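You operate a simulated robot arm through the tools that you are given. There is no shell and no other tool. Be economical: measure what you need, move in short steps, check, and stop when the job is done.

You are at the controls of a simulated two-armed robot. One attempt, no reset.

## Task
Set the tunnel's four dials as the grey card says.
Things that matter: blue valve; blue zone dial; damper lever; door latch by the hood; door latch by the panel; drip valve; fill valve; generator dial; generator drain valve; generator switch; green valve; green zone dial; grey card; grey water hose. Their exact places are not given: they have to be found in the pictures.

It is judged by the outcome, as a careful person would: the job done as asked, and still so three seconds after it is handed in. It fails if anything else is knocked over, pushed out of place, dropped, spilled or broken.

## Robot
Two 6-joint arms with fingered hands on one trunk, on a base that drives. Base frame: it is fixed to the floor where the robot stands at the start and does not move with it; the origin is under the middle of the robot, x ahead of it, y to its left, z up. Lengths are in cm, angles in degrees, forces in N, time in s.
The left shoulder is at the start at [9.4, 15.5, 124.8], the right one opposite. With the tool pointing down near the work surface each hand reaches from about 40 to 70 cm from the robot's upright axis, wherever it stands, measured 20 degrees to its own side. Places, roughly: blue valve [40, -90, 40]; blue zone dial [60, 0, 120]; damper lever [50, -50, 140]; door latch by the hood [20, -130, 130]; door latch by the panel [30, -80, 130]; drip valve [60, -30, 50]; fill valve [90, 80, 50]; generator dial [90, 80, 100]; generator drain valve [90, 80, 20]; generator switch [90, 70, 80]; green valve [20, -140, 40]; green zone dial [60, -10, 120]; grey card [60, -10, 80]; grey water hose [80, 70, 20]; main steam valve [90, 70, 120]; purple zone dial [50, -20, 120]. Payload 4 kg a hand.
The TCP of each hand is the grasp point between the finger pads, 2.6 cm short of the fingertips. In the tool frame z runs along the fingers and y along their closing line. Largest opening 13.2 cm; the body of the gripper starts 7.3 cm behind the TCP. The gripper is a hand of 3 fingers: y runs from the thumb to the fingers, the wrist lies at [0, 0, -22.4] in the tool frame.
Orientation is told as [roll, pitch, yaw] about the base's x, y, z axes, in that order, counted from this pose: with the fingers straight down and closing along the base's y, the tool's x points along the base's -x, its y along +y and its z along -z.

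## Interface
- The arms move only by the tool servo_tool. It takes "left_plan", "right_plan" or both (then of equal length, played together; a hand with none holds still); each is a list of rows, each a list of 6 numbers: the turn, a rotation vector about the tool's x, y, z in degrees, then the shift along the tool's x, y, z in cm. In form: [[ax, ay, az, x, y, z], ...]. A call has 1 to 20 rows; each row is the pose to reach, as a shift and turn from the pose commanded when the call began, along the tool's axes at that moment. Each row takes 0.2 s and may step no farther than 5 cm and 8.6 degrees from the row before; otherwise, the whole call is refused. Where a pose cannot be reached the arm comes as near as it can. A force on the tool above 40 N (or 10 N above the force at the start of the call, whichever is more), or a blocked arm, ends the call early, and 0.2 s more pass. In this call time passes only in rows, and 0.2 s behind the last. It gives the time, the measured TCP pose, the force on the tool (base axes), the opening and the grip force at its end, in the units of the frame above (readings bear some noise), with the torque about the TCP (base axes, N m) and any sound that the robot's microphone picked up.
- Cameras (640 x 400 px; columns grow to the right, rows downward): "scene" is now at [15.83, -3.77, 156.42]; the picture's right is [-0.43, -0.90, 0.01], its down [-0.55, 0.25, -0.80] and it looks along [0.72, -0.35, -0.60] (base axes); focal length 214 px, centre (320, 200). "left" rides on the left gripper at [-6.2, 0.3, -9.2] in its tool frame; the picture's right is [-0.05, -1.00, 0.00], its down [0.83, -0.04, -0.56] and it looks along [0.55, -0.03, 0.83] (tool axes); focal length 230 px, centre (320, 200). "right" rides on the right gripper at [6.2, 0.3, -9.2] in its tool frame; the picture's right is [-0.05, 1.00, 0.00], its down [-0.83, -0.04, -0.56] and it looks along [-0.55, -0.03, 0.83] (tool axes); focal length 230 px, centre (320, 200).
- capture(camera): a new picture of that camera. It takes no simulated time.
- move_column(by): slides the trunk up (or, below 0, down) by that many cm; the arms and the scene camera ride with it, the base frame stays. It gives what a move gives, with no picture.
- steer(legs): drives the robot by 1 to 6 legs, each [ahead, turn to the left] in cm and degrees, along the robot's own axes; the way and the turn of a leg run together, so that a leg with both is an arc; at most 150 cm and 180 degrees a leg. The arms and the cameras ride along, it lands a little off, and it stops where it bumps. It gives what a move gives.
- move_fingers(finger1, finger2, thumb_bend, hand): sets how far each is bent, from 0 (flat) to 100 (curled in); at 30 the hand is open as for a grip, at 70 the pads meet at the TCP. One left out holds its place. A second passes; each finger stops where it meets its share of the squeeze, and holds until it gets a number again. It is the only way to open and close the hand. It gives what a move gives, with no picture; readings hold the bend of each and the force on the fingers (four entries, about 0 where the hand has none), thumb and palm.
- head_to(pan, tilt): turns the head with the scene camera to pan (to the left, within 86 degrees either way) and tilt (down, from -29 to 69), counted from straight ahead of the robot. It gives what a move gives.
- measure_at(camera, pixels): for up to 12 pixels [column, row] of the newest picture of that camera ("zoom" is the newest enlarged one), the place [x, y, z] in the base frame of the surface seen there, good to about 0.3 cm. It takes no simulated time.
- zoom(camera, box): a new picture of the part [left, top, right, bottom] of that camera's present view, enlarged. It takes no simulated time.
- hand_in(): hands the job in; it is judged then, once.

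Go step by step. Measure first, check grasps and placings, and put right what went wrong. The budget is 80 turns and 58 pictures, counting those below and the enlarged ones. Unless the task says otherwise, let go and move clear before handing in, and close with one line.

The tools are called after "Emit:" as a command line: name --argument value ..., lists and objects as JSON in quotes. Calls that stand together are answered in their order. servo_tool: Moves the arms, as the interface text tells. Its arguments: {"type":"object","properties":{"left_plan":{"type":"array"},"right_plan":{"type":"array"}},"required":[]} The other tools are called the same way: move_column (by) slides the trunk up or down; move_fingers (finger1, finger2, thumb_bend, hand) moves the fingers one by one; steer (legs) drives the base; head_to (pan, tilt) turns the head that bears the scene camera; capture (camera) takes a picture; measure_at (camera, pixels) gives the place of the surface under pixels of a picture; zoom (camera, box) takes an enlarged picture of a part of a camera's view; hand_in () hands the job in.

At the start:

```text
clock: 0.0
left_tcp_pos: [51.69, 7.31, 142.97]
left_ee_rot: [0.1, -0.1, 0.0]
left_force: [0.6, -0.3, -0.5]
left_moment: [0.0, 0.0, -0.04]
left_opening: 13.18
left_grasp_force: 0.1
left_shape: jaw
left_bend: [30.0, 30.0, 30.0]
left_finger forces: [0.1, 0.1, 0.0, 0.1, 0.1, 0.0]
right_tcp_pos: [47.64, -40.51, 145.53]
right_ee_rot: [0.0, 0.1, 0.0]
right_force: [-0.6, 0.1, 1.0]
right_moment: [-0.02, 0.03, -0.01]
right_opening: 13.2
right_grasp_force: 0.1
right_shape: jaw
right_bend: [30.0, 30.0, 30.0]
right_finger forces: [0.0, 0.1, 0.1, 0.0, 0.1, 0.0]
trunk travel left (down, up): [-78.3, 5.7]
robot x, y, heading: [-0.08, 0.2, -0.1]
head pan, tilt: [-25.6, 36.0]
```

scene: 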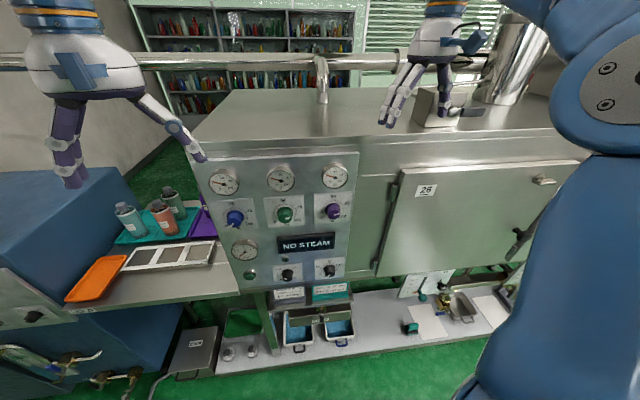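
right: 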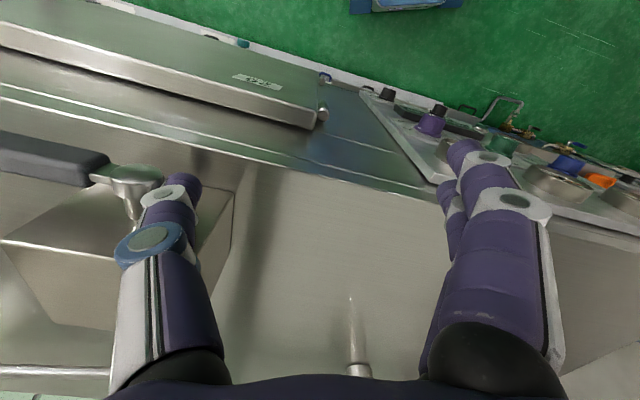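
left: 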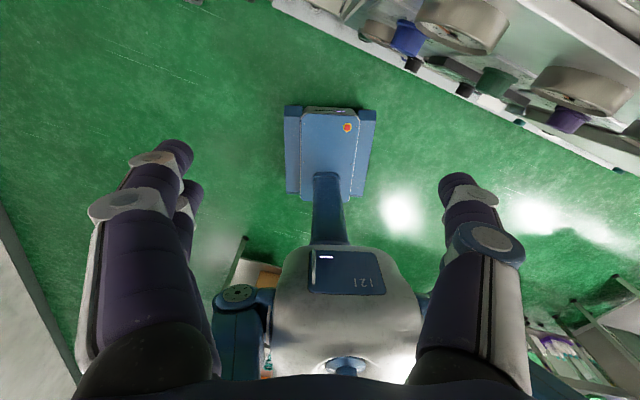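

The scene shows the panel with blue, green and purple dials (rows ~210) plus two black knobs (~row 270), with cards below at (290,293) and (335,290). I'll zoom on the panel and the cards.

Emit:
zoom --camera "scene" --box '[200, 150, 360, 250]'

Emit:
zoom --camera "scene" --box '[220, 230, 360, 318]'

```text
4.00 times, centred on (280, 200) of scene
```

zoom: 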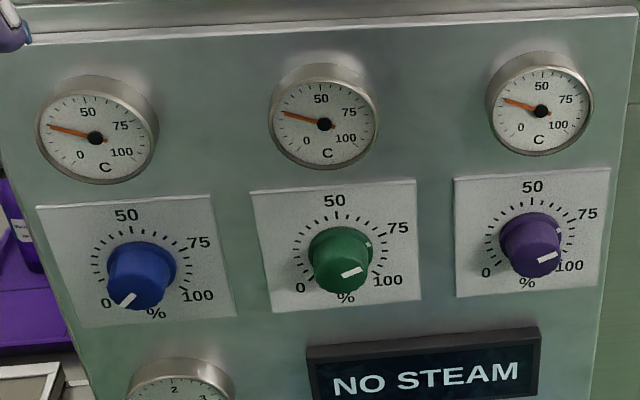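

```text
4.55 times, centred on (290, 274) of scene
```

zoom: 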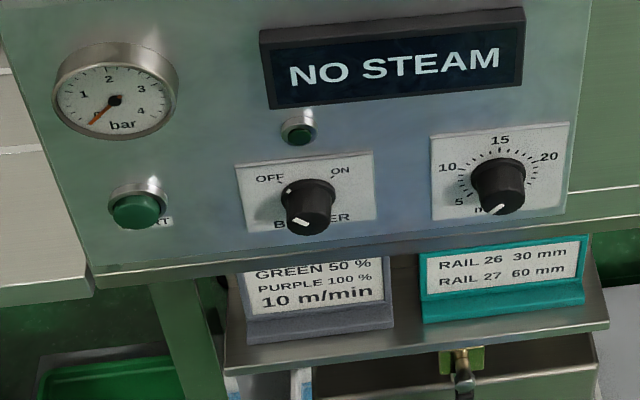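

The grey card's upper line is hidden behind the panel edge; it reads GREEN 50 %, PURPLE 100 %, 10 m/min so far. I'll measure the dial places and the panel plane.

Emit:
measure_at --camera "scene" --pixels '[[234, 217], [285, 213], [333, 211], [331, 269], [288, 272], [212, 170], [345, 160], [226, 228], [300, 222], [345, 278], [289, 293], [240, 288]]'

Emit:
zoom --camera "right" --box '[340, 60, 640, 248]'

```text
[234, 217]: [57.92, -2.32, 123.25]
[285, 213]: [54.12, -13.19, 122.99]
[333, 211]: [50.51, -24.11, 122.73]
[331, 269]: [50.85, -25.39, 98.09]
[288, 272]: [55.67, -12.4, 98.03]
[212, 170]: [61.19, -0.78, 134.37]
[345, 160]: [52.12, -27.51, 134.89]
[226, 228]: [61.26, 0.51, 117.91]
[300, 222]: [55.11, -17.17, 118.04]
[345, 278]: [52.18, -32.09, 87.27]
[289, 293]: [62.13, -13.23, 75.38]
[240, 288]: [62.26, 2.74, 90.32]
```

```text
2.13 times, centred on (490, 154) of right
```

zoom: 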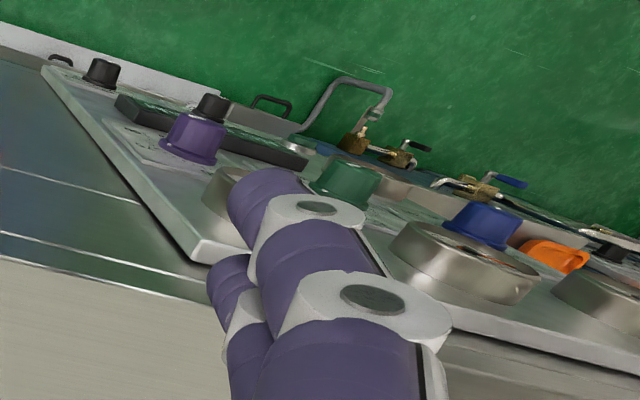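

The panel is vertical, facing yaw ≈ -19°, knob fronts at z≈123 and 98. Before backing off I'll check what stands behind, in the left picture.

Emit:
measure_at --camera "left" --pixels '[[240, 250], [262, 270], [270, 330], [560, 345], [600, 320], [60, 370], [20, 250], [430, 270], [340, 110], [560, 280], [540, 310], [230, 240]]'

Emit:
zoom --camera "left" --box '[180, 200, 640, 400]'

```text
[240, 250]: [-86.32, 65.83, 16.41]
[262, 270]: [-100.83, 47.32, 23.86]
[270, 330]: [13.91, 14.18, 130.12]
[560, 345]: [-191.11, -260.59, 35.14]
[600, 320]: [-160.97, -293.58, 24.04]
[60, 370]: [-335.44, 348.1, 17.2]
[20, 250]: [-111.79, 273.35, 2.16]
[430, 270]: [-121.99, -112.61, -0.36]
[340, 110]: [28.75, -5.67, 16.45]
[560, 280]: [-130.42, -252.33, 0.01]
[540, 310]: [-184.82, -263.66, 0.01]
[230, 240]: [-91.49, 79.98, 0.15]
```

```text
1.39 times, centred on (410, 300) of left
```

zoom: 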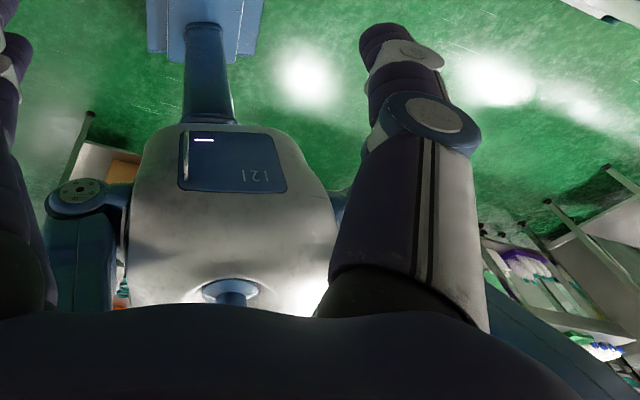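

Nearest thing behind is at x≈-86, y≈47+, so backing 25 cm is safe. I back off, turn right 19° to face the panel, and look.

Emit:
steer --legs '[[-25, 0], [0, -19.2]]'

Emit:
move_column --by -25

Emit:
head_to --pan 0 --tilt 22

Emit:
capture --camera "scene"

```text
clock: 3.0
left_tcp_pos: [23.84, -9.48, 144.09]
left_ee_rot: [-0.1, -1.0, -19.1]
left_force: [0.1, 0.0, 0.2]
left_moment: [-0.02, 0.04, -0.01]
left_opening: 13.21
left_grasp_force: 0.1
left_shape: jaw
left_bend: [30.0, 30.0, 30.0]
left_finger forces: [0.0, 0.0, 0.0, 0.0, 0.1, 0.0]
right_tcp_pos: [4.13, -53.19, 146.57]
right_ee_rot: [0.0, -0.9, -19.0]
right_force: [0.8, 0.7, -0.2]
right_moment: [0.03, 0.0, 0.02]
right_opening: 13.2
right_grasp_force: 0.0
right_shape: jaw
right_bend: [30.0, 30.0, 30.0]
right_finger forces: [0.1, 0.0, 0.0, 0.1, 0.0, 0.0]
trunk travel left (down, up): [-78.3, 5.7]
robot x, y, heading: [-25.09, -0.22, -19.3]
head pan, tilt: [-25.6, 36.0]
```

```text
clock: 5.5
left_tcp_pos: [21.5, -8.8, 119.87]
left_ee_rot: [-0.1, -2.1, -19.0]
left_force: [-0.1, 0.0, 0.2]
left_moment: [0.01, -0.01, 0.01]
left_opening: 13.21
left_grasp_force: 0.2
left_shape: jaw
left_bend: [30.0, 30.0, 30.0]
left_finger forces: [0.0, 0.0, 0.0, 0.1, 0.0, 0.0]
right_tcp_pos: [3.18, -52.9, 120.11]
right_ee_rot: [-0.2, 1.6, -19.0]
right_force: [-1.1, -0.2, 0.2]
right_moment: [0.02, 0.0, 0.03]
right_opening: 13.18
right_grasp_force: 0.1
right_shape: jaw
right_bend: [30.0, 30.0, 30.0]
right_finger forces: [0.0, 0.1, 0.0, 0.0, 0.1, 0.0]
trunk travel left (down, up): [-53.3, 30.7]
robot x, y, heading: [-25.16, -0.21, -19.2]
head pan, tilt: [-25.6, 36.0]
```

```text
clock: 6.4
left_tcp_pos: [21.55, -8.69, 119.96]
left_ee_rot: [-0.1, -2.1, -19.0]
left_force: [0.5, -0.5, -0.3]
left_moment: [-0.01, -0.02, -0.02]
left_opening: 13.2
left_grasp_force: 0.2
left_shape: jaw
left_bend: [30.0, 30.0, 30.0]
left_finger forces: [0.0, 0.0, 0.0, 0.1, 0.1, 0.1]
right_tcp_pos: [3.1, -52.8, 120.1]
right_ee_rot: [-0.1, 1.6, -19.1]
right_force: [0.2, 0.7, -0.8]
right_moment: [0.0, 0.0, -0.01]
right_opening: 13.19
right_grasp_force: 0.1
right_shape: jaw
right_bend: [30.0, 30.0, 30.0]
right_finger forces: [0.0, 0.1, 0.0, 0.0, 0.0, 0.0]
trunk travel left (down, up): [-53.3, 30.7]
robot x, y, heading: [-24.99, 0.14, -19.3]
head pan, tilt: [0.0, 22.0]
```

```text
50 pictures are left
```

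scene: 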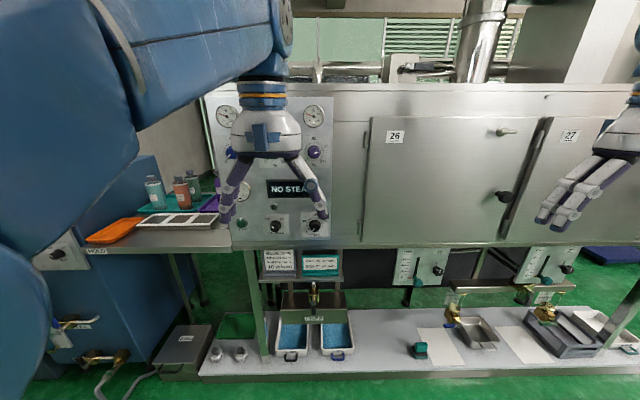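

The grey card is now visible at (280,262). Zoom on it, and on the dials beside the left hand.

Emit:
zoom --camera "scene" --box '[250, 242, 350, 305]'

Emit:
zoom --camera "scene" --box '[205, 90, 345, 178]'

```text
6.35 times, centred on (300, 274) of scene
```

zoom: 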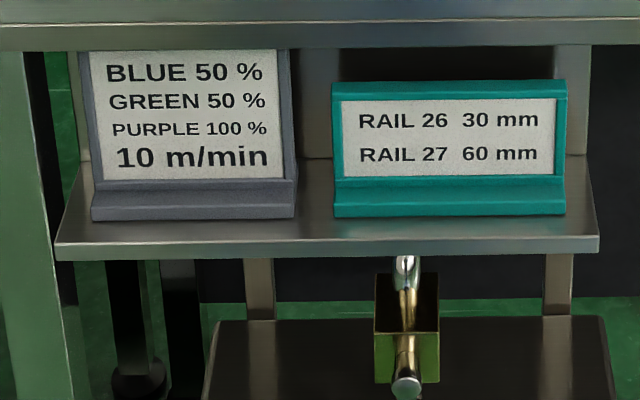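

```text
4.55 times, centred on (275, 134) of scene
```

zoom: 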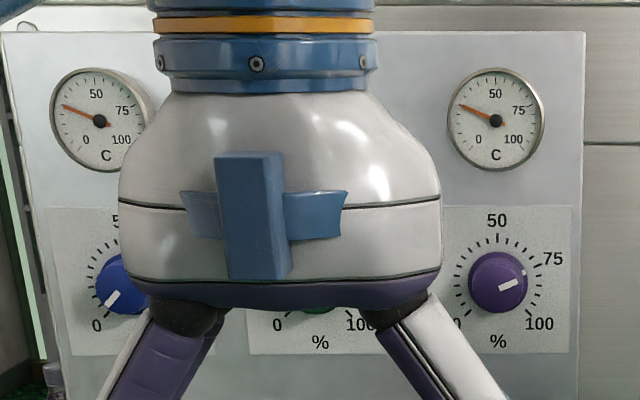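

The card reads BLUE 50, GREEN 50, PURPLE 100, 10 m/min. I'll raise the trunk 8 cm and swing the left hand to point horizontally toward the blue dial, about 10 cm short of it.

Emit:
move_column --by 8

Emit:
servo_tool --left_plan '[[0, -8.2, 0, -2, 1.6, 0.45], [0, -16.4, 0, -4, 3.2, 0.9], [0, -24.6, 0, -6, 4.8, 1.35], [0, -32.8, 0, -8, 6.4, 1.8], [0, -41, 0, -10, 8, 2.25], [0, -49.2, 0, -12, 9.6, 2.7], [0, -57.4, 0, -14, 11.2, 3.15], [0, -65.6, 0, -16, 12.8, 3.6], [0, -73.8, 0, -18, 14.4, 4.05], [0, -82, 0, -20, 16, 4.5], [0, -88, 0, -22, 17.6, 5]]'

Emit:
capture --camera "scene"

Emit:
capture --camera "left"

```text
clock: 7.6
left_tcp_pos: [21.57, -8.7, 127.98]
left_ee_rot: [-0.1, -2.2, -19.0]
left_force: [-0.6, -0.2, 0.2]
left_moment: [0.0, 0.02, 0.0]
left_opening: 13.21
left_grasp_force: 0.1
left_shape: jaw
left_bend: [30.0, 30.0, 30.0]
left_finger forces: [0.1, 0.1, 0.0, 0.1, 0.0, 0.1]
right_tcp_pos: [3.17, -52.93, 127.93]
right_ee_rot: [-0.2, 2.0, -19.0]
right_force: [0.4, -0.1, 0.1]
right_moment: [0.02, 0.04, 0.03]
right_opening: 13.19
right_grasp_force: 0.0
right_shape: jaw
right_bend: [30.0, 30.0, 30.0]
right_finger forces: [0.1, 0.0, 0.0, 0.0, 0.0, 0.0]
trunk travel left (down, up): [-61.2, 22.7]
robot x, y, heading: [-24.88, 0.11, -19.4]
head pan, tilt: [0.0, 22.0]
```

```text
clock: 10.0
left_tcp_pos: [48.27, 0.72, 123.67]
left_ee_rot: [-157.9, -89.7, 138.8]
left_force: [0.6, 0.0, 0.2]
left_moment: [0.0, -0.02, -0.03]
left_opening: 13.2
left_grasp_force: 0.1
left_shape: jaw
left_bend: [30.0, 30.0, 30.0]
left_finger forces: [0.0, 0.1, 0.0, 0.0, 0.1, 0.0]
left hand out of reach, approached as far as the arm can: row 2, 3, 4, 5, 6, 7, 8, 9, 10
right_tcp_pos: [3.27, -52.78, 128.08]
right_ee_rot: [-0.2, 2.0, -19.0]
right_force: [-0.7, 0.4, -0.2]
right_moment: [-0.02, 0.03, -0.05]
right_opening: 13.16
right_grasp_force: 0.1
right_shape: jaw
right_bend: [30.0, 30.0, 30.0]
right_finger forces: [0.1, 0.0, 0.0, 0.0, 0.0, 0.0]
trunk travel left (down, up): [-61.2, 22.7]
robot x, y, heading: [-25.17, -0.18, -19.3]
head pan, tilt: [0.0, 22.0]
```

```text
47 pictures are left
```

scene: 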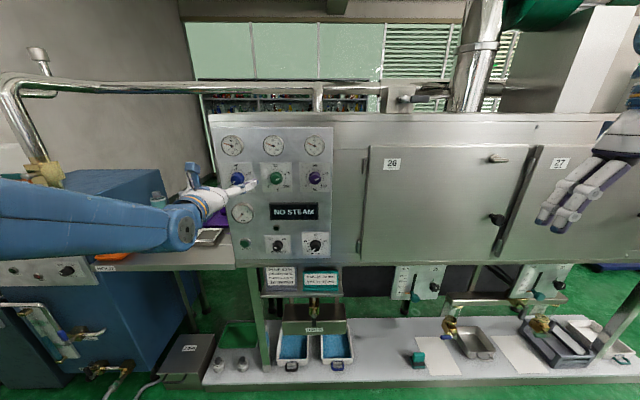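

```text
46 pictures are left
```

left: 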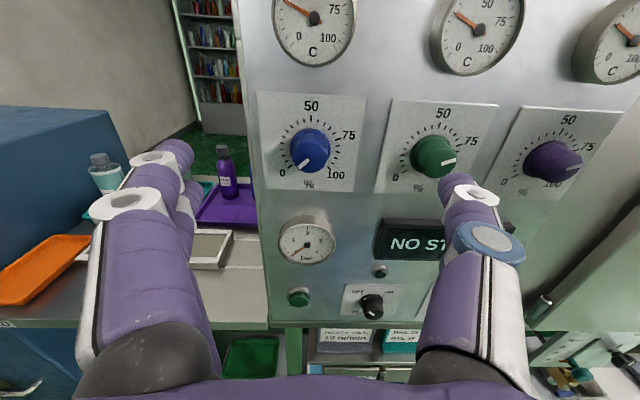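

The left hand is horizontal in front of the blue dial and everything on the panel is visible. Zoom for the dial readings.

Emit:
zoom --camera "scene" --box '[215, 155, 335, 260]'

Emit:
measure_at --camera "left" --pixels '[[310, 150], [437, 155], [555, 160], [292, 175], [330, 175], [372, 305], [302, 165], [431, 160], [545, 160], [350, 110], [480, 115], [272, 150]]'

```text
3.81 times, centred on (275, 208) of scene
```

zoom: 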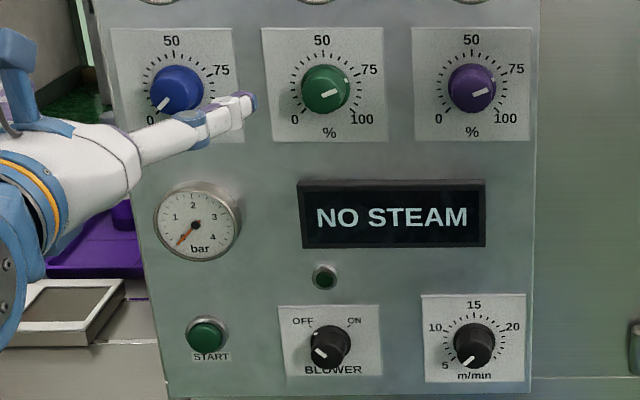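

```text
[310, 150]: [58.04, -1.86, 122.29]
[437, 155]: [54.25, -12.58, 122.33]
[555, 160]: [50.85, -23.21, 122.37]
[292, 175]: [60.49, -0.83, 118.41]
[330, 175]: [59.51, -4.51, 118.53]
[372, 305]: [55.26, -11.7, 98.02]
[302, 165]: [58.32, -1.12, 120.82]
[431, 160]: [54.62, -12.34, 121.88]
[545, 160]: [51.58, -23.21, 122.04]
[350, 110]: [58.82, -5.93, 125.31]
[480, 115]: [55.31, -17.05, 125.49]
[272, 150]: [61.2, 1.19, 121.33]
```

Readings: blue 0, green ~78, purple ~78, speed at 5 (scale 5–25 over 270°, so 10 is at -67°). Knobs stand only ~2.2 cm proud; I'll zoom in to find blue's centre exactly.

Emit:
zoom --camera "left" --box '[250, 90, 370, 195]'

```text
3.81 times, centred on (310, 142) of left
```

zoom: 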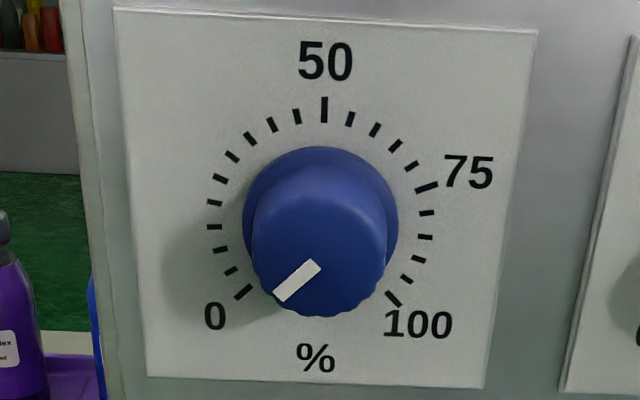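

Emit:
measure_at --camera "zoom" --pixels '[[320, 250], [258, 250], [380, 250], [318, 205], [318, 305], [243, 293], [393, 300], [324, 110], [245, 215], [396, 215], [320, 152]]'

```text
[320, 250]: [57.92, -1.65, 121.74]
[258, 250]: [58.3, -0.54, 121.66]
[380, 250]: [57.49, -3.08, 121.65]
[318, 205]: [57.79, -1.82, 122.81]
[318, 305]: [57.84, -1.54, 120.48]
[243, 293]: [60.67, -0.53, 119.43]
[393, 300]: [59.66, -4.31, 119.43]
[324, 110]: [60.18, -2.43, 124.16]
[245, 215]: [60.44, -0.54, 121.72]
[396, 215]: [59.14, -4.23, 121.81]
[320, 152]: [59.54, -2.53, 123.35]
```

Blue's centre is at t≈17.45 along the panel, z≈121.4, plate at p≈57.5. I'll half-close the left fingers and pre-turn the wrist -67° while lining up on the axis.

Emit:
move_fingers --hand "left" --finger1 50 --finger2 50 --thumb_bend 50

Emit:
servo_tool --left_plan '[[0, 0, -8, 0.3, 0.1, 0], [0, 0, -16, 0.6, 0.2, 0], [0, 0, -24, 0.9, 0.3, 0], [0, 0, -32, 1.2, 0.4, 0], [0, 0, -40, 1.5, 0.5, 0], [0, 0, -48, 1.8, 0.6, 0], [0, 0, -56, 2.0, 0.7, 0], [0, 0, -62, 2.2, 0.8, 0], [0, 0, -67.5, 2.27, 0.9, 0]]'

Emit:
capture --camera "left"

```text
clock: 11.0
left_tcp_pos: [48.16, 0.73, 123.71]
left_ee_rot: [-147.9, -89.9, 128.8]
left_force: [0.0, 0.0, 0.0]
left_moment: [0.03, -0.02, 0.01]
left_opening: 6.85
left_grasp_force: 0.1
left_shape: fingers
left_bend: [50.0, 50.0, 50.0]
left_finger forces: [0.0, 0.0, 0.0, 0.0, 0.1, 0.1]
right_tcp_pos: [3.19, -53.04, 127.95]
right_ee_rot: [-0.2, 1.9, -18.9]
right_force: [0.7, 0.9, -1.1]
right_moment: [-0.04, -0.02, 0.0]
right_opening: 13.17
right_grasp_force: 0.1
right_shape: jaw
right_bend: [30.0, 30.0, 30.0]
right_finger forces: [0.0, 0.0, 0.1, 0.1, 0.0, 0.0]
trunk travel left (down, up): [-61.2, 22.7]
robot x, y, heading: [-25.26, 0.47, -19.1]
head pan, tilt: [0.0, 22.0]
```

```text
clock: 13.0
left_tcp_pos: [48.51, 1.53, 121.25]
left_ee_rot: [-90.1, -22.3, 70.8]
left_force: [-0.9, 0.1, -0.7]
left_moment: [0.03, 0.02, 0.02]
left_opening: 6.83
left_grasp_force: 0.1
left_shape: fingers
left_bend: [50.0, 50.0, 50.0]
left_finger forces: [0.1, 0.0, 0.0, 0.0, 0.0, 0.0]
right_tcp_pos: [3.14, -53.0, 127.99]
right_ee_rot: [-0.1, 1.9, -19.0]
right_force: [-0.2, 1.5, 0.1]
right_moment: [0.02, 0.0, -0.01]
right_opening: 13.18
right_grasp_force: 0.1
right_shape: jaw
right_bend: [30.0, 30.0, 30.0]
right_finger forces: [0.0, 0.1, 0.0, 0.1, 0.1, 0.0]
trunk travel left (down, up): [-61.2, 22.7]
robot x, y, heading: [-24.84, 0.5, -19.4]
head pan, tilt: [0.0, 22.0]
```

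```text
43 pictures are left
```

left: 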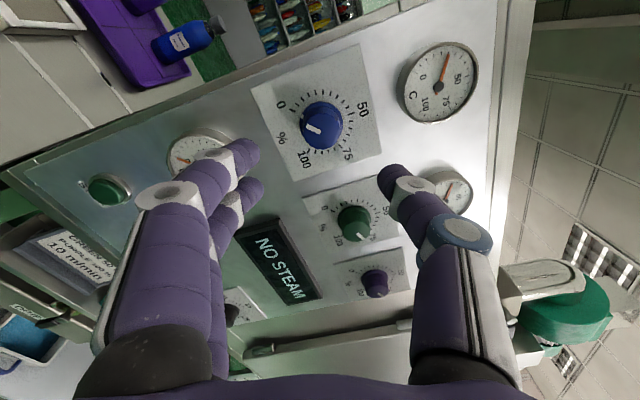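

On axis (t=17.38, z=121.25). Approach straight 8.8 cm.

Emit:
servo_tool --left_plan '[[0, 0, 0, 0, 0, 2.5], [0, 0, 0, 0, 0, 5], [0, 0, 0, 0, 0, 6.5], [0, 0, 0, 0, 0, 7.5], [0, 0, 0, 0, 0, 8.2], [0, 0, 0, 0, 0, 8.8]]'

Emit:
capture --camera "left"

```text
clock: 14.4
left_tcp_pos: [56.72, -1.35, 121.34]
left_ee_rot: [-90.2, -22.4, 70.8]
left_force: [-0.3, 0.8, -0.4]
left_moment: [0.0, 0.02, -0.01]
left_opening: 6.85
left_grasp_force: 0.2
left_shape: fingers
left_bend: [50.0, 50.0, 50.0]
left_finger forces: [0.1, 0.0, 0.1, 0.0, 0.0, 0.0]
right_tcp_pos: [3.2, -52.95, 127.97]
right_ee_rot: [-0.1, 2.1, -19.0]
right_force: [0.0, -0.2, -0.4]
right_moment: [-0.02, 0.01, 0.0]
right_opening: 13.2
right_grasp_force: 0.0
right_shape: jaw
right_bend: [30.0, 30.0, 30.0]
right_finger forces: [0.0, 0.1, 0.0, 0.0, 0.0, 0.0]
trunk travel left (down, up): [-61.2, 22.7]
robot x, y, heading: [-25.35, 0.45, -19.1]
head pan, tilt: [0.0, 22.0]
```

```text
42 pictures are left
```

left: 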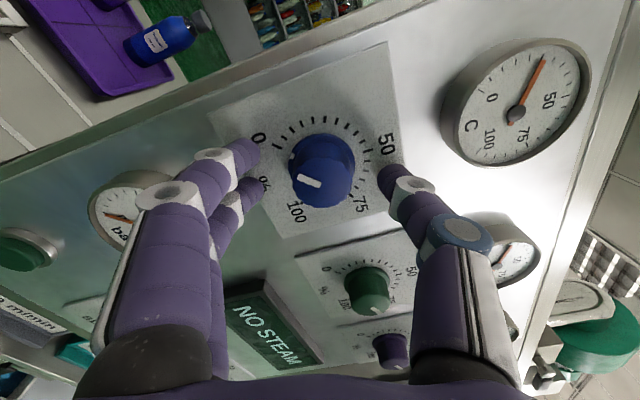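

Fingers straddle the blue knob without contact. Close on it.

Emit:
move_fingers --hand "left" --finger1 66 --finger2 66 --thumb_bend 66

Emit:
capture --camera "left"

```text
clock: 15.4
left_tcp_pos: [56.74, -1.42, 121.4]
left_ee_rot: [-90.1, -22.5, 70.9]
left_force: [2.0, -1.2, 2.3]
left_moment: [-0.02, -0.02, -0.03]
left_opening: 3.04
left_grasp_force: 5.3
left_shape: fingers
left_bend: [62.0, 63.0, 63.0]
left_finger forces: [2.6, 1.8, 0.0, 0.1, 6.9, 0.0]
right_tcp_pos: [3.19, -52.82, 128.06]
right_ee_rot: [-0.2, 1.9, -19.0]
right_force: [0.0, 0.1, 1.0]
right_moment: [-0.01, -0.04, -0.01]
right_opening: 13.19
right_grasp_force: 0.1
right_shape: jaw
right_bend: [30.0, 30.0, 30.0]
right_finger forces: [0.0, 0.0, 0.1, 0.0, 0.0, 0.0]
trunk travel left (down, up): [-61.2, 22.7]
robot x, y, heading: [-24.84, 0.45, -19.4]
head pan, tilt: [0.0, 22.0]
```

```text
41 pictures are left
```

left: 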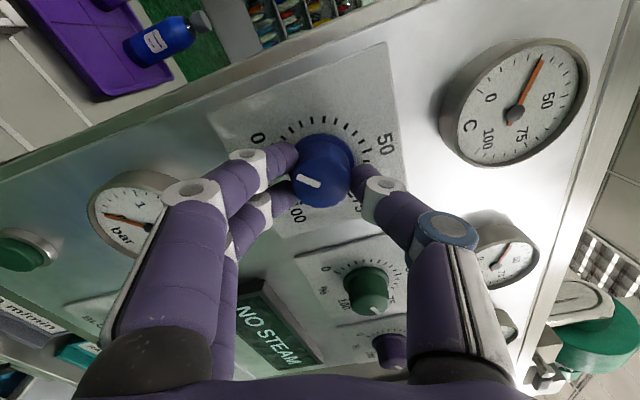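

Gripped (about 5 N, 3 cm). Turn +135° clockwise about the knob axis.

Emit:
servo_tool --left_plan '[[0, 0, 8, 0, 0, 0], [0, 0, 16, 0, 0, 0], [0, 0, 24, 0, 0, 0], [0, 0, 32, 0, 0, 0], [0, 0, 40, 0, 0, 0], [0, 0, 48, 0, 0, 0], [0, 0, 56, 0, 0, 0], [0, 0, 64, 0, 0, 0], [0, 0, 72, 0, 0, 0], [0, 0, 80, 0, 0, 0], [0, 0, 88, 0, 0, 0], [0, 0, 96, 0, 0, 0], [0, 0, 104, 0, 0, 0], [0, 0, 112, 0, 0, 0], [0, 0, 120, 0, 0, 0], [0, 0, 128, 0, 0, 0], [0, 0, 135, 0, 0, 0]]'

Emit:
capture --camera "left"

Emit:
capture --camera "scene"

```text
clock: 19.0
left_tcp_pos: [56.79, -1.2, 121.39]
left_ee_rot: [90.0, -22.5, -109.2]
left_force: [3.2, 3.6, 1.6]
left_moment: [-0.07, -0.05, 0.09]
left_opening: 3.01
left_grasp_force: 6.9
left_shape: fingers
left_bend: [62.0, 63.0, 63.0]
left_finger forces: [3.5, 4.3, 0.0, 0.2, 4.6, 0.0]
right_tcp_pos: [3.17, -52.95, 128.04]
right_ee_rot: [-0.2, 2.0, -19.0]
right_force: [0.8, 0.4, -0.6]
right_moment: [-0.02, -0.02, 0.0]
right_opening: 13.18
right_grasp_force: 0.0
right_shape: jaw
right_bend: [30.0, 30.0, 30.0]
right_finger forces: [0.0, 0.0, 0.0, 0.0, 0.1, 0.0]
trunk travel left (down, up): [-61.2, 22.7]
robot x, y, heading: [-25.16, 0.04, -19.4]
head pan, tilt: [0.0, 22.0]
```

```text
40 pictures are left
```

left: 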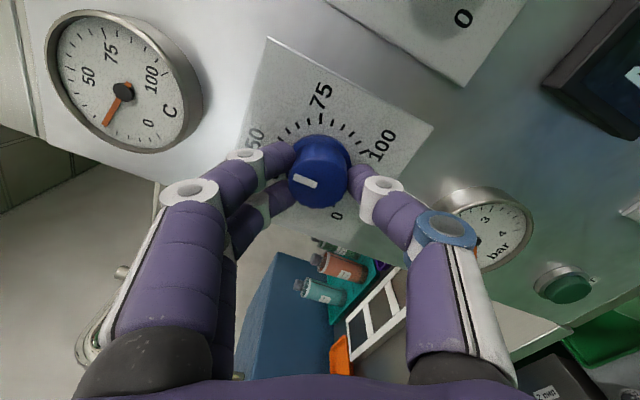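

```text
39 pictures are left
```

scene: 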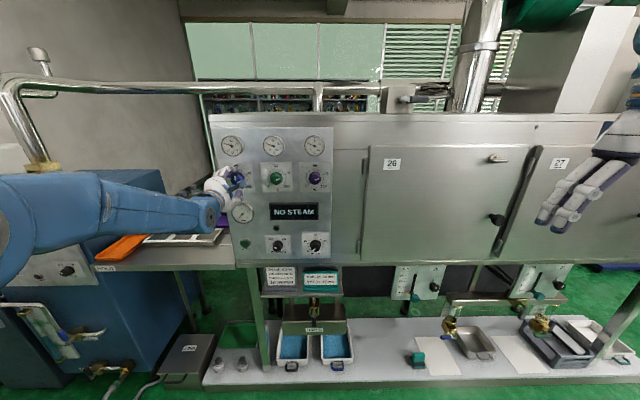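

The knob turned with the hand; pointer now toward 50. Release and back off to check.

Emit:
move_fingers --hand "left" --finger1 50 --finger2 50 --thumb_bend 50

Emit:
servo_tool --left_plan '[[0, 0, 0, 0, 0, -2], [0, 0, 0, 0, 0, -4], [0, 0, 0, 0, 0, -6], [0, 0, 0, 0, 0, -8.8]]'

Emit:
zoom --camera "left" --box '[240, 40, 440, 200]'

```text
clock: 20.0
left_tcp_pos: [56.9, -1.39, 121.38]
left_ee_rot: [90.1, -22.6, -109.2]
left_force: [-0.1, -1.0, 0.6]
left_moment: [-0.01, -0.01, 0.04]
left_opening: 6.72
left_grasp_force: 0.1
left_shape: fingers
left_bend: [50.0, 50.0, 50.0]
left_finger forces: [0.0, 0.1, 0.1, 0.0, 0.0, 0.0]
right_tcp_pos: [3.22, -52.94, 128.02]
right_ee_rot: [-0.1, 2.0, -19.0]
right_force: [-0.7, 0.2, 0.1]
right_moment: [0.0, 0.03, 0.0]
right_opening: 13.21
right_grasp_force: 0.0
right_shape: jaw
right_bend: [30.0, 30.0, 30.0]
right_finger forces: [0.0, 0.1, 0.0, 0.1, 0.0, 0.1]
trunk travel left (down, up): [-61.2, 22.7]
robot x, y, heading: [-24.96, 0.0, -19.1]
head pan, tilt: [0.0, 22.0]
```

```text
clock: 21.0
left_tcp_pos: [48.34, 1.52, 121.49]
left_ee_rot: [90.2, -22.7, -109.2]
left_force: [0.1, -0.7, 0.1]
left_moment: [0.01, -0.01, -0.03]
left_opening: 6.7
left_grasp_force: 0.0
left_shape: fingers
left_bend: [50.0, 50.0, 50.0]
left_finger forces: [0.0, 0.0, 0.1, 0.0, 0.1, 0.1]
right_tcp_pos: [3.05, -52.79, 128.05]
right_ee_rot: [-0.1, 1.8, -19.0]
right_force: [-0.5, 0.0, 0.9]
right_moment: [0.01, 0.0, 0.02]
right_opening: 13.2
right_grasp_force: 0.1
right_shape: jaw
right_bend: [30.0, 30.0, 30.0]
right_finger forces: [0.0, 0.1, 0.0, 0.0, 0.1, 0.0]
trunk travel left (down, up): [-61.2, 22.7]
robot x, y, heading: [-25.18, 0.04, -19.4]
head pan, tilt: [0.0, 22.0]
```

```text
2.50 times, centred on (340, 120) of left
```

zoom: 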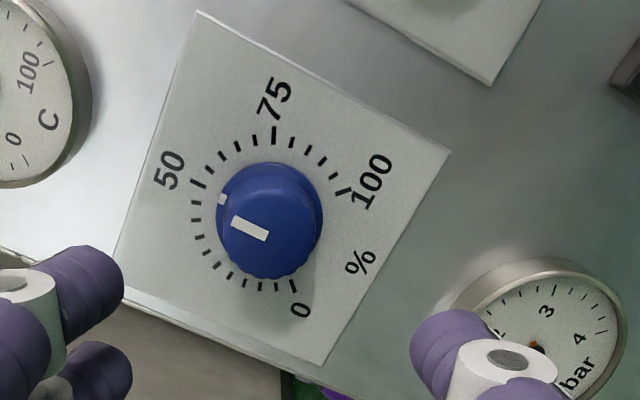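

The pointer seems slightly short of 50; I'll measure the pointer ends, the skirt mark at (222,199), and the ticks.

Emit:
measure_at --camera "zoom" --pixels '[[222, 199], [234, 222], [266, 237], [250, 229], [198, 184], [274, 136], [344, 191], [294, 286], [320, 205], [222, 225], [263, 278], [280, 166]]'

Emit:
zoom --camera "scene" --box '[215, 160, 263, 190]'

```text
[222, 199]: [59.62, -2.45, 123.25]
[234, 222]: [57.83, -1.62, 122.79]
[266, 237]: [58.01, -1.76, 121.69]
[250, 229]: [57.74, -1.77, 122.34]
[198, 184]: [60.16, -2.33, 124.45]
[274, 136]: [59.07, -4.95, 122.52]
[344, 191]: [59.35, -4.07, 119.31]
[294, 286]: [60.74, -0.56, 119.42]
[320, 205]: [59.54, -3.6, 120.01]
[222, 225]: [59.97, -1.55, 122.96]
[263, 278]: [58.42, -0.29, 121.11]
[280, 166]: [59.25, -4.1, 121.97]
```

```text
13.33 times, centred on (239, 175) of scene
```

zoom: 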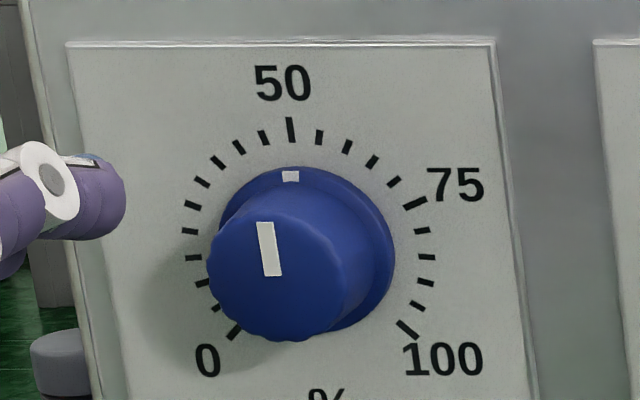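

Blue is at 50 exactly (skirt mark (291,176) under the 50 tick, pointer parallel to the axis). Now locate the green and purple centres and readings.

Emit:
zoom --camera "scene" --box '[256, 155, 336, 205]'

Emit:
zoom --camera "scene" --box '[290, 225, 340, 260]'

```text
8.00 times, centred on (296, 180) of scene
```

zoom: 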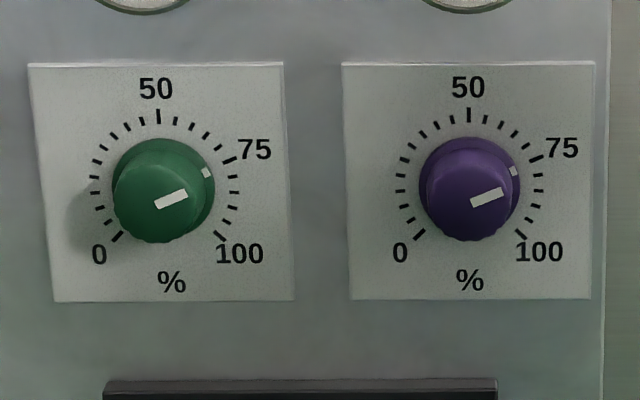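

```text
11.43 times, centred on (315, 242) of scene
```

zoom: 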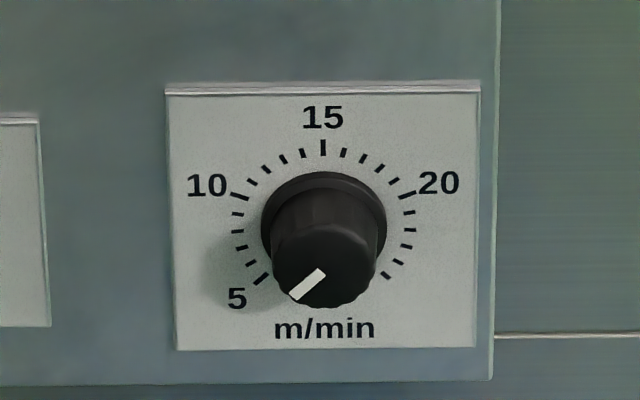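

Green and purple are both at 75 (pointer ~67°), speed at 5. Measure the speed dial's ticks, then take the green/purple zoom again for measuring.

Emit:
measure_at --camera "zoom" --pixels '[[261, 279], [386, 276], [323, 147], [240, 196], [407, 194], [325, 255], [278, 265], [374, 265]]'

Emit:
zoom --camera "scene" --box '[256, 155, 336, 205]'

Emit:
measure_at --camera "zoom" --pixels '[[117, 237], [220, 236], [158, 116], [418, 236], [520, 234], [468, 114], [163, 205], [472, 205], [20, 190], [315, 190]]'

```text
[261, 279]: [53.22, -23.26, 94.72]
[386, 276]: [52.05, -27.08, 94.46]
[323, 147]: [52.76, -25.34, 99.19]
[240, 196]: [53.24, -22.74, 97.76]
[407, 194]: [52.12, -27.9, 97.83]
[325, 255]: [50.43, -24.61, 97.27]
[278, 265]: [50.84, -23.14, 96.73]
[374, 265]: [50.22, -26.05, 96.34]
```

```text
8.00 times, centred on (296, 180) of scene
```

zoom: 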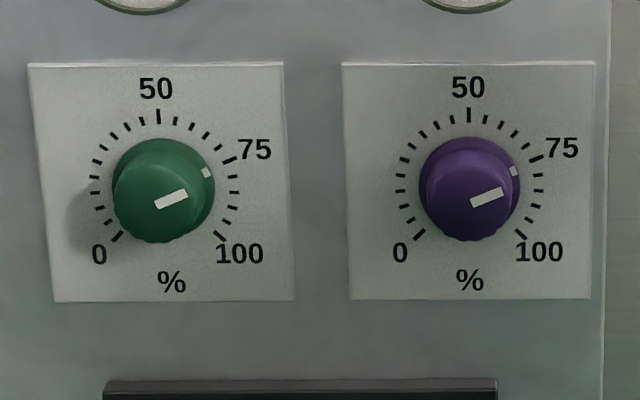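

```text
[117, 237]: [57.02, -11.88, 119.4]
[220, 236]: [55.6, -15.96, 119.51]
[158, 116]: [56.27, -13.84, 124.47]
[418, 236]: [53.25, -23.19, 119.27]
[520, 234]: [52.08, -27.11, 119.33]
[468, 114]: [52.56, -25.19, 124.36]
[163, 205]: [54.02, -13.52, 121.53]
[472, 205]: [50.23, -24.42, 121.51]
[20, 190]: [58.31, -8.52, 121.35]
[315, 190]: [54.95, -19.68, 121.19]
```

Green centre: t≈5.4, z≈121.4; purple and speed: t≈-6.5, z≈121.4 and 96.5. Move the left hand sideways 12 cm to the green axis, turning back 34°.

Emit:
servo_tool --left_plan '[[0, 0, -6.8, -2.22, -0.92, 0], [0, 0, -13.6, -4.44, -1.84, 0], [0, 0, -20.4, -6.66, -2.76, 0], [0, 0, -27.2, -8.88, -3.68, 0], [0, 0, -34, -11.09, -4.59, 0]]'

Emit:
capture --camera "left"

```text
clock: 22.2
left_tcp_pos: [44.97, -9.52, 121.23]
left_ee_rot: [89.4, -57.7, -108.4]
left_force: [0.6, 0.2, 0.1]
left_moment: [0.01, -0.02, 0.01]
left_opening: 6.74
left_grasp_force: 0.1
left_shape: fingers
left_bend: [50.0, 50.0, 50.0]
left_finger forces: [0.1, 0.0, 0.1, 0.0, 0.1, 0.0]
right_tcp_pos: [3.21, -52.92, 127.87]
right_ee_rot: [-0.1, 2.0, -19.0]
right_force: [-0.3, -0.5, 0.8]
right_moment: [0.0, 0.01, 0.01]
right_opening: 13.19
right_grasp_force: 0.1
right_shape: jaw
right_bend: [30.0, 30.0, 30.0]
right_finger forces: [0.1, 0.0, 0.0, 0.1, 0.0, 0.0]
trunk travel left (down, up): [-61.2, 22.7]
robot x, y, heading: [-25.35, -0.01, -19.2]
head pan, tilt: [0.0, 22.0]
```

```text
33 pictures are left
```

left: 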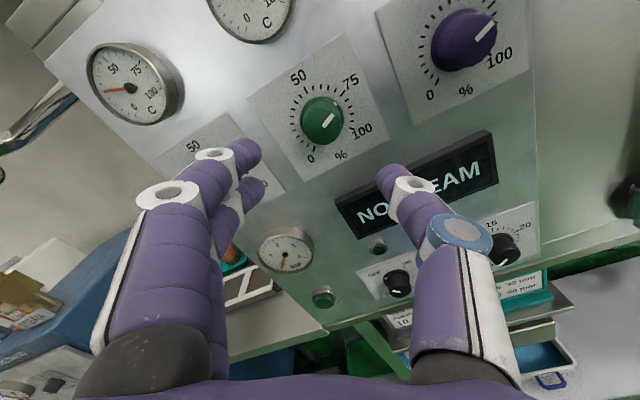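

Nearly on the green axis (t=5.78 vs 5.4). Correct and approach 8.7 cm, then close.

Emit:
servo_tool --left_plan '[[0, 0, 0, -0.33, -0.24, 2.5], [0, 0, 0, -0.33, -0.24, 5], [0, 0, 0, -0.33, -0.24, 6.5], [0, 0, 0, -0.33, -0.24, 7.5], [0, 0, 0, -0.33, -0.24, 8.2], [0, 0, 0, -0.33, -0.24, 8.7]]'

Emit:
capture --camera "left"

```text
clock: 23.6
left_tcp_pos: [52.67, -13.03, 121.64]
left_ee_rot: [90.1, -56.6, -109.3]
left_force: [0.4, 1.1, 0.3]
left_moment: [0.02, -0.02, -0.01]
left_opening: 6.75
left_grasp_force: 0.1
left_shape: fingers
left_bend: [50.0, 50.0, 50.0]
left_finger forces: [0.0, 0.0, 0.1, 0.1, 0.0, 0.1]
right_tcp_pos: [3.22, -53.05, 128.02]
right_ee_rot: [-0.2, 1.8, -19.0]
right_force: [0.0, -0.5, 0.3]
right_moment: [-0.02, -0.02, 0.0]
right_opening: 13.19
right_grasp_force: 0.0
right_shape: jaw
right_bend: [30.0, 30.0, 30.0]
right_finger forces: [0.0, 0.0, 0.0, 0.0, 0.0, 0.0]
trunk travel left (down, up): [-61.2, 22.7]
robot x, y, heading: [-24.98, 0.0, -19.3]
head pan, tilt: [0.0, 22.0]
```

```text
32 pictures are left
```

left: 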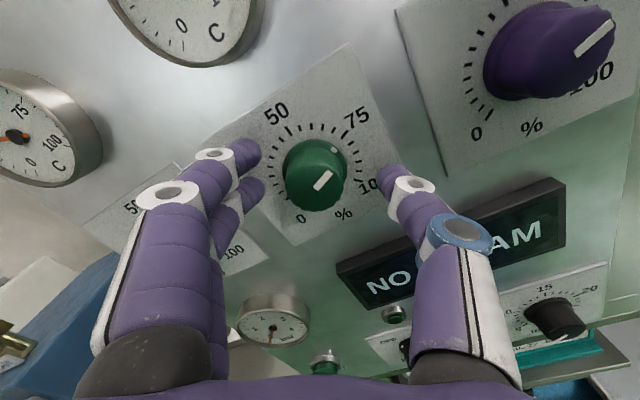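

Slightly off (t=4.99, z=121.64); nudge then close.

Emit:
servo_tool --left_plan '[[0, 0, 0, 0.4, 0.2, 0.1]]'

Emit:
move_fingers --hand "left" --finger1 66 --finger2 66 --thumb_bend 66

Emit:
servo_tool --left_plan '[[0, 0, -7.5, 0, 0, 0], [0, 0, -15, 0, 0, 0], [0, 0, -22.5, 0, 0, 0], [0, 0, -30, 0, 0, 0], [0, 0, -37.5, 0, 0, 0], [0, 0, -45, 0, 0, 0], [0, 0, -52.5, 0, 0, 0], [0, 0, -60, 0, 0, 0], [0, 0, -67.5, 0, 0, 0]]'

Emit:
capture --camera "left"

```text
clock: 24.0
left_tcp_pos: [52.98, -12.63, 121.41]
left_ee_rot: [90.2, -56.6, -109.2]
left_force: [0.9, -0.4, -0.1]
left_moment: [0.01, -0.02, 0.0]
left_opening: 6.75
left_grasp_force: 0.0
left_shape: fingers
left_bend: [50.0, 50.0, 50.0]
left_finger forces: [0.1, 0.0, 0.0, 0.0, 0.0, 0.0]
right_tcp_pos: [3.12, -52.85, 127.92]
right_ee_rot: [-0.1, 1.9, -19.0]
right_force: [0.4, -0.5, 0.0]
right_moment: [-0.03, 0.01, 0.04]
right_opening: 13.19
right_grasp_force: 0.0
right_shape: jaw
right_bend: [30.0, 30.0, 30.0]
right_finger forces: [0.0, 0.1, 0.0, 0.0, 0.1, 0.1]
trunk travel left (down, up): [-61.2, 22.7]
robot x, y, heading: [-25.17, 0.17, -19.4]
head pan, tilt: [0.0, 22.0]
```

```text
clock: 25.0
left_tcp_pos: [52.96, -12.7, 121.39]
left_ee_rot: [90.2, -56.6, -109.2]
left_force: [1.9, -0.3, -0.3]
left_moment: [0.02, 0.01, 0.02]
left_opening: 3.08
left_grasp_force: 5.3
left_shape: fingers
left_bend: [61.0, 62.0, 63.0]
left_finger forces: [3.3, 2.6, 0.0, 0.0, 5.6, 0.0]
right_tcp_pos: [3.15, -52.91, 127.95]
right_ee_rot: [-0.1, 2.0, -19.0]
right_force: [-0.6, -0.1, 0.3]
right_moment: [-0.01, -0.02, 0.0]
right_opening: 13.18
right_grasp_force: 0.0
right_shape: jaw
right_bend: [30.0, 30.0, 30.0]
right_finger forces: [0.0, 0.1, 0.0, 0.0, 0.0, 0.1]
trunk travel left (down, up): [-61.2, 22.7]
robot x, y, heading: [-25.34, 0.57, -19.4]
head pan, tilt: [0.0, 22.0]
```

```text
clock: 27.0
left_tcp_pos: [52.78, -12.72, 121.31]
left_ee_rot: [-90.2, -55.8, 71.1]
left_force: [0.7, -2.9, 2.0]
left_moment: [-0.01, -0.06, -0.06]
left_opening: 3.07
left_grasp_force: 6.1
left_shape: fingers
left_bend: [62.0, 63.0, 63.0]
left_finger forces: [2.9, 1.5, 0.0, 0.0, 7.3, 0.0]
right_tcp_pos: [3.14, -53.04, 127.87]
right_ee_rot: [-0.1, 1.9, -19.1]
right_force: [-0.1, -0.3, -0.6]
right_moment: [0.01, 0.0, 0.0]
right_opening: 13.2
right_grasp_force: 0.0
right_shape: jaw
right_bend: [30.0, 30.0, 30.0]
right_finger forces: [0.0, 0.0, 0.0, 0.1, 0.0, 0.0]
trunk travel left (down, up): [-61.2, 22.7]
robot x, y, heading: [-24.81, 0.13, -19.4]
head pan, tilt: [0.0, 22.0]
```

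```text
31 pictures are left
```

left: 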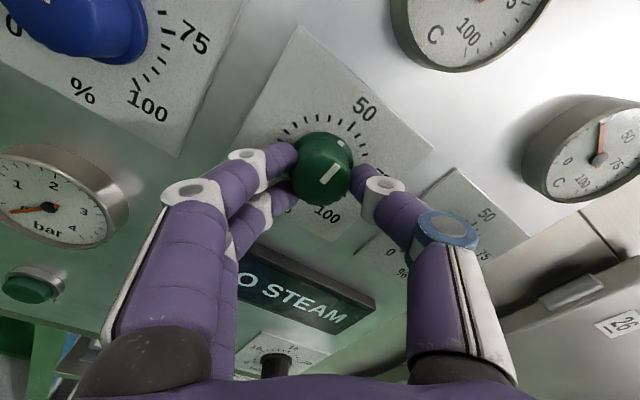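

Pointer now points to 50. Release, back off, and move the left hand aside to the left.

Emit:
move_fingers --hand "left" --finger1 50 --finger2 50 --thumb_bend 50

Emit:
servo_tool --left_plan '[[0, 0, 0, 0, 0, -2], [0, 0, 0, 0, 0, -4], [0, 0, 0, 0, 0, -6], [0, 0, 0, 0, 0, -9], [0, 0, 0, -1.8, 2.66, -12], [0, 0, 0, -3.6, 5.3, -13], [0, 0, 0, -5.4, 8, -14], [0, 0, 0, -7.2, 10.6, -15], [0, 0, 0, -8.95, 13.3, -16]]'

Emit:
zoom --camera "scene" --box '[215, 155, 335, 255]'

```text
clock: 28.0
left_tcp_pos: [52.98, -12.69, 121.29]
left_ee_rot: [-90.1, -55.9, 71.1]
left_force: [0.1, 0.3, 0.4]
left_moment: [0.0, -0.02, 0.01]
left_opening: 6.74
left_grasp_force: 0.1
left_shape: fingers
left_bend: [50.0, 50.0, 50.0]
left_finger forces: [0.0, 0.0, 0.1, 0.0, 0.0, 0.1]
right_tcp_pos: [3.14, -52.98, 128.05]
right_ee_rot: [-0.2, 1.9, -19.0]
right_force: [0.4, 0.6, 0.1]
right_moment: [0.01, 0.01, 0.02]
right_opening: 13.18
right_grasp_force: 0.1
right_shape: jaw
right_bend: [30.0, 30.0, 30.0]
right_finger forces: [0.0, 0.0, 0.0, 0.0, 0.1, 0.1]
trunk travel left (down, up): [-61.2, 22.7]
robot x, y, heading: [-24.84, 0.24, -19.4]
head pan, tilt: [0.0, 22.0]
```

```text
clock: 30.0
left_tcp_pos: [45.65, 6.33, 117.8]
left_ee_rot: [-87.2, -55.9, 68.6]
left_force: [0.2, 0.1, -0.2]
left_moment: [-0.03, 0.02, 0.0]
left_opening: 6.76
left_grasp_force: 0.1
left_shape: fingers
left_bend: [50.0, 50.0, 50.0]
left_finger forces: [0.0, 0.0, 0.0, 0.0, 0.0, 0.0]
left hand out of reach, approached as far as the arm can: row 7, 8, 9
right_tcp_pos: [3.29, -52.74, 128.01]
right_ee_rot: [-0.2, 1.9, -19.1]
right_force: [0.5, 0.2, 0.5]
right_moment: [0.01, -0.02, 0.03]
right_opening: 13.21
right_grasp_force: 0.1
right_shape: jaw
right_bend: [30.0, 30.0, 30.0]
right_finger forces: [0.0, 0.0, 0.0, 0.0, 0.1, 0.0]
trunk travel left (down, up): [-61.2, 22.7]
robot x, y, heading: [-25.13, 0.13, -19.3]
head pan, tilt: [0.0, 22.0]
```

```text
4.00 times, centred on (275, 205) of scene
```

zoom: 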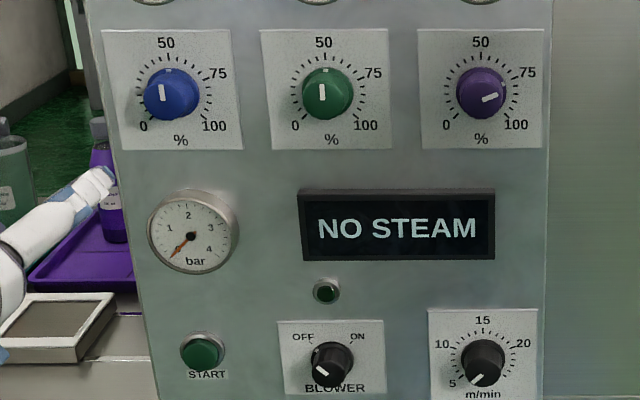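

Blue and green both read 50, others unchanged. The left hand handles this well, so I'll bring it over to the purple dial's axis (t≈-6.5), well back from the panel.

Emit:
servo_tool --left_plan '[[0, 0, 0, 2.0, -2.9, 0.5], [0, 0, 0, 4.0, -5.8, 1], [0, 0, 0, 6, -8.7, 1.5], [0, 0, 0, 8, -11.6, 2], [0, 0, 0, 10, -14.5, 2.5], [0, 0, 0, 12, -17.4, 3], [0, 0, 0, 14, -20.3, 3.5], [0, 0, 0, 15.6, -23.1, 4]]'

Emit:
capture --camera "left"

```text
clock: 32.0
left_tcp_pos: [46.43, -10.77, 124.33]
left_ee_rot: [-93.1, -50.6, 75.1]
left_force: [-0.4, 0.9, -0.1]
left_moment: [0.02, -0.01, 0.02]
left_opening: 6.8
left_grasp_force: 0.0
left_shape: fingers
left_bend: [50.0, 50.0, 50.0]
left_finger forces: [0.1, 0.0, 0.0, 0.0, 0.1, 0.0]
left hand out of reach, approached as far as the arm can: row 5, 6, 7, 8
right_tcp_pos: [2.43, -52.69, 125.83]
right_ee_rot: [-0.1, 5.7, -19.0]
right_force: [0.6, 0.9, 0.3]
right_moment: [0.03, -0.01, -0.02]
right_opening: 13.2
right_grasp_force: 0.1
right_shape: jaw
right_bend: [30.0, 30.0, 30.0]
right_finger forces: [0.0, 0.1, 0.0, 0.0, 0.0, 0.0]
trunk travel left (down, up): [-61.2, 22.7]
robot x, y, heading: [-25.03, 0.14, -19.5]
head pan, tilt: [0.0, 22.0]
stopped in row 8 (left hand): the arm was blocked; the commanded pose is now the measured one
```

```text
29 pictures are left
```

left: 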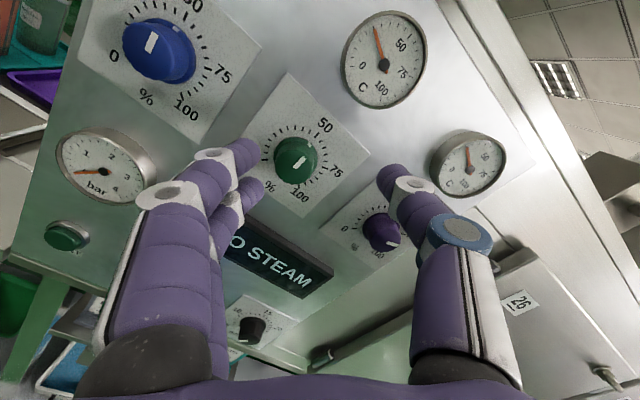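

The left arm got blocked around t≈5, and the right arm got nudged too — likely the arms met. Look at the scene.

Emit:
head_to --pan 0 --tilt 45

Emit:
capture --camera "scene"

Emit:
capture --camera "right"

```text
clock: 32.9
left_tcp_pos: [46.45, -10.91, 124.58]
left_ee_rot: [-93.4, -50.6, 75.5]
left_force: [0.5, 0.2, 0.0]
left_moment: [0.02, 0.01, 0.02]
left_opening: 6.78
left_grasp_force: 0.1
left_shape: fingers
left_bend: [50.0, 50.0, 50.0]
left_finger forces: [0.1, 0.1, 0.0, 0.0, 0.0, 0.0]
right_tcp_pos: [2.72, -52.65, 125.96]
right_ee_rot: [-0.1, 5.8, -19.1]
right_force: [-0.1, -0.1, -0.5]
right_moment: [0.04, -0.03, 0.01]
right_opening: 13.18
right_grasp_force: 0.1
right_shape: jaw
right_bend: [30.0, 30.0, 30.0]
right_finger forces: [0.0, 0.0, 0.0, 0.0, 0.0, 0.1]
trunk travel left (down, up): [-61.2, 22.7]
robot x, y, heading: [-24.97, 0.54, -19.3]
head pan, tilt: [0.0, 45.0]
```

```text
28 pictures are left
```

scene: 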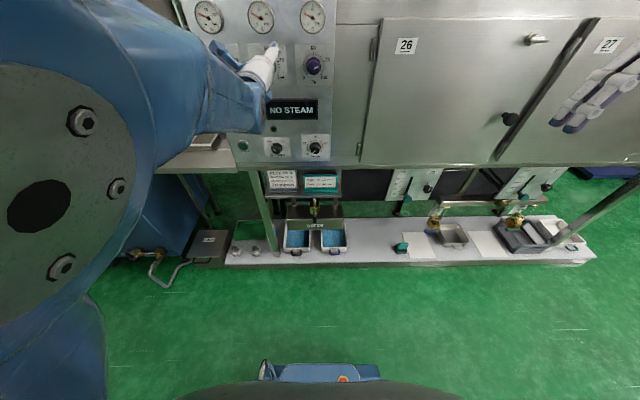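

```text
27 pictures are left
```

right: 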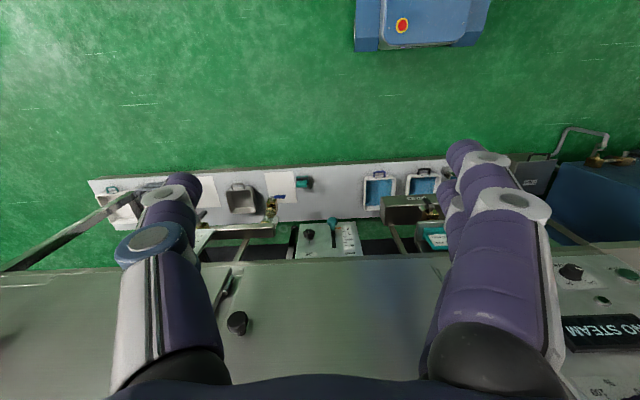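

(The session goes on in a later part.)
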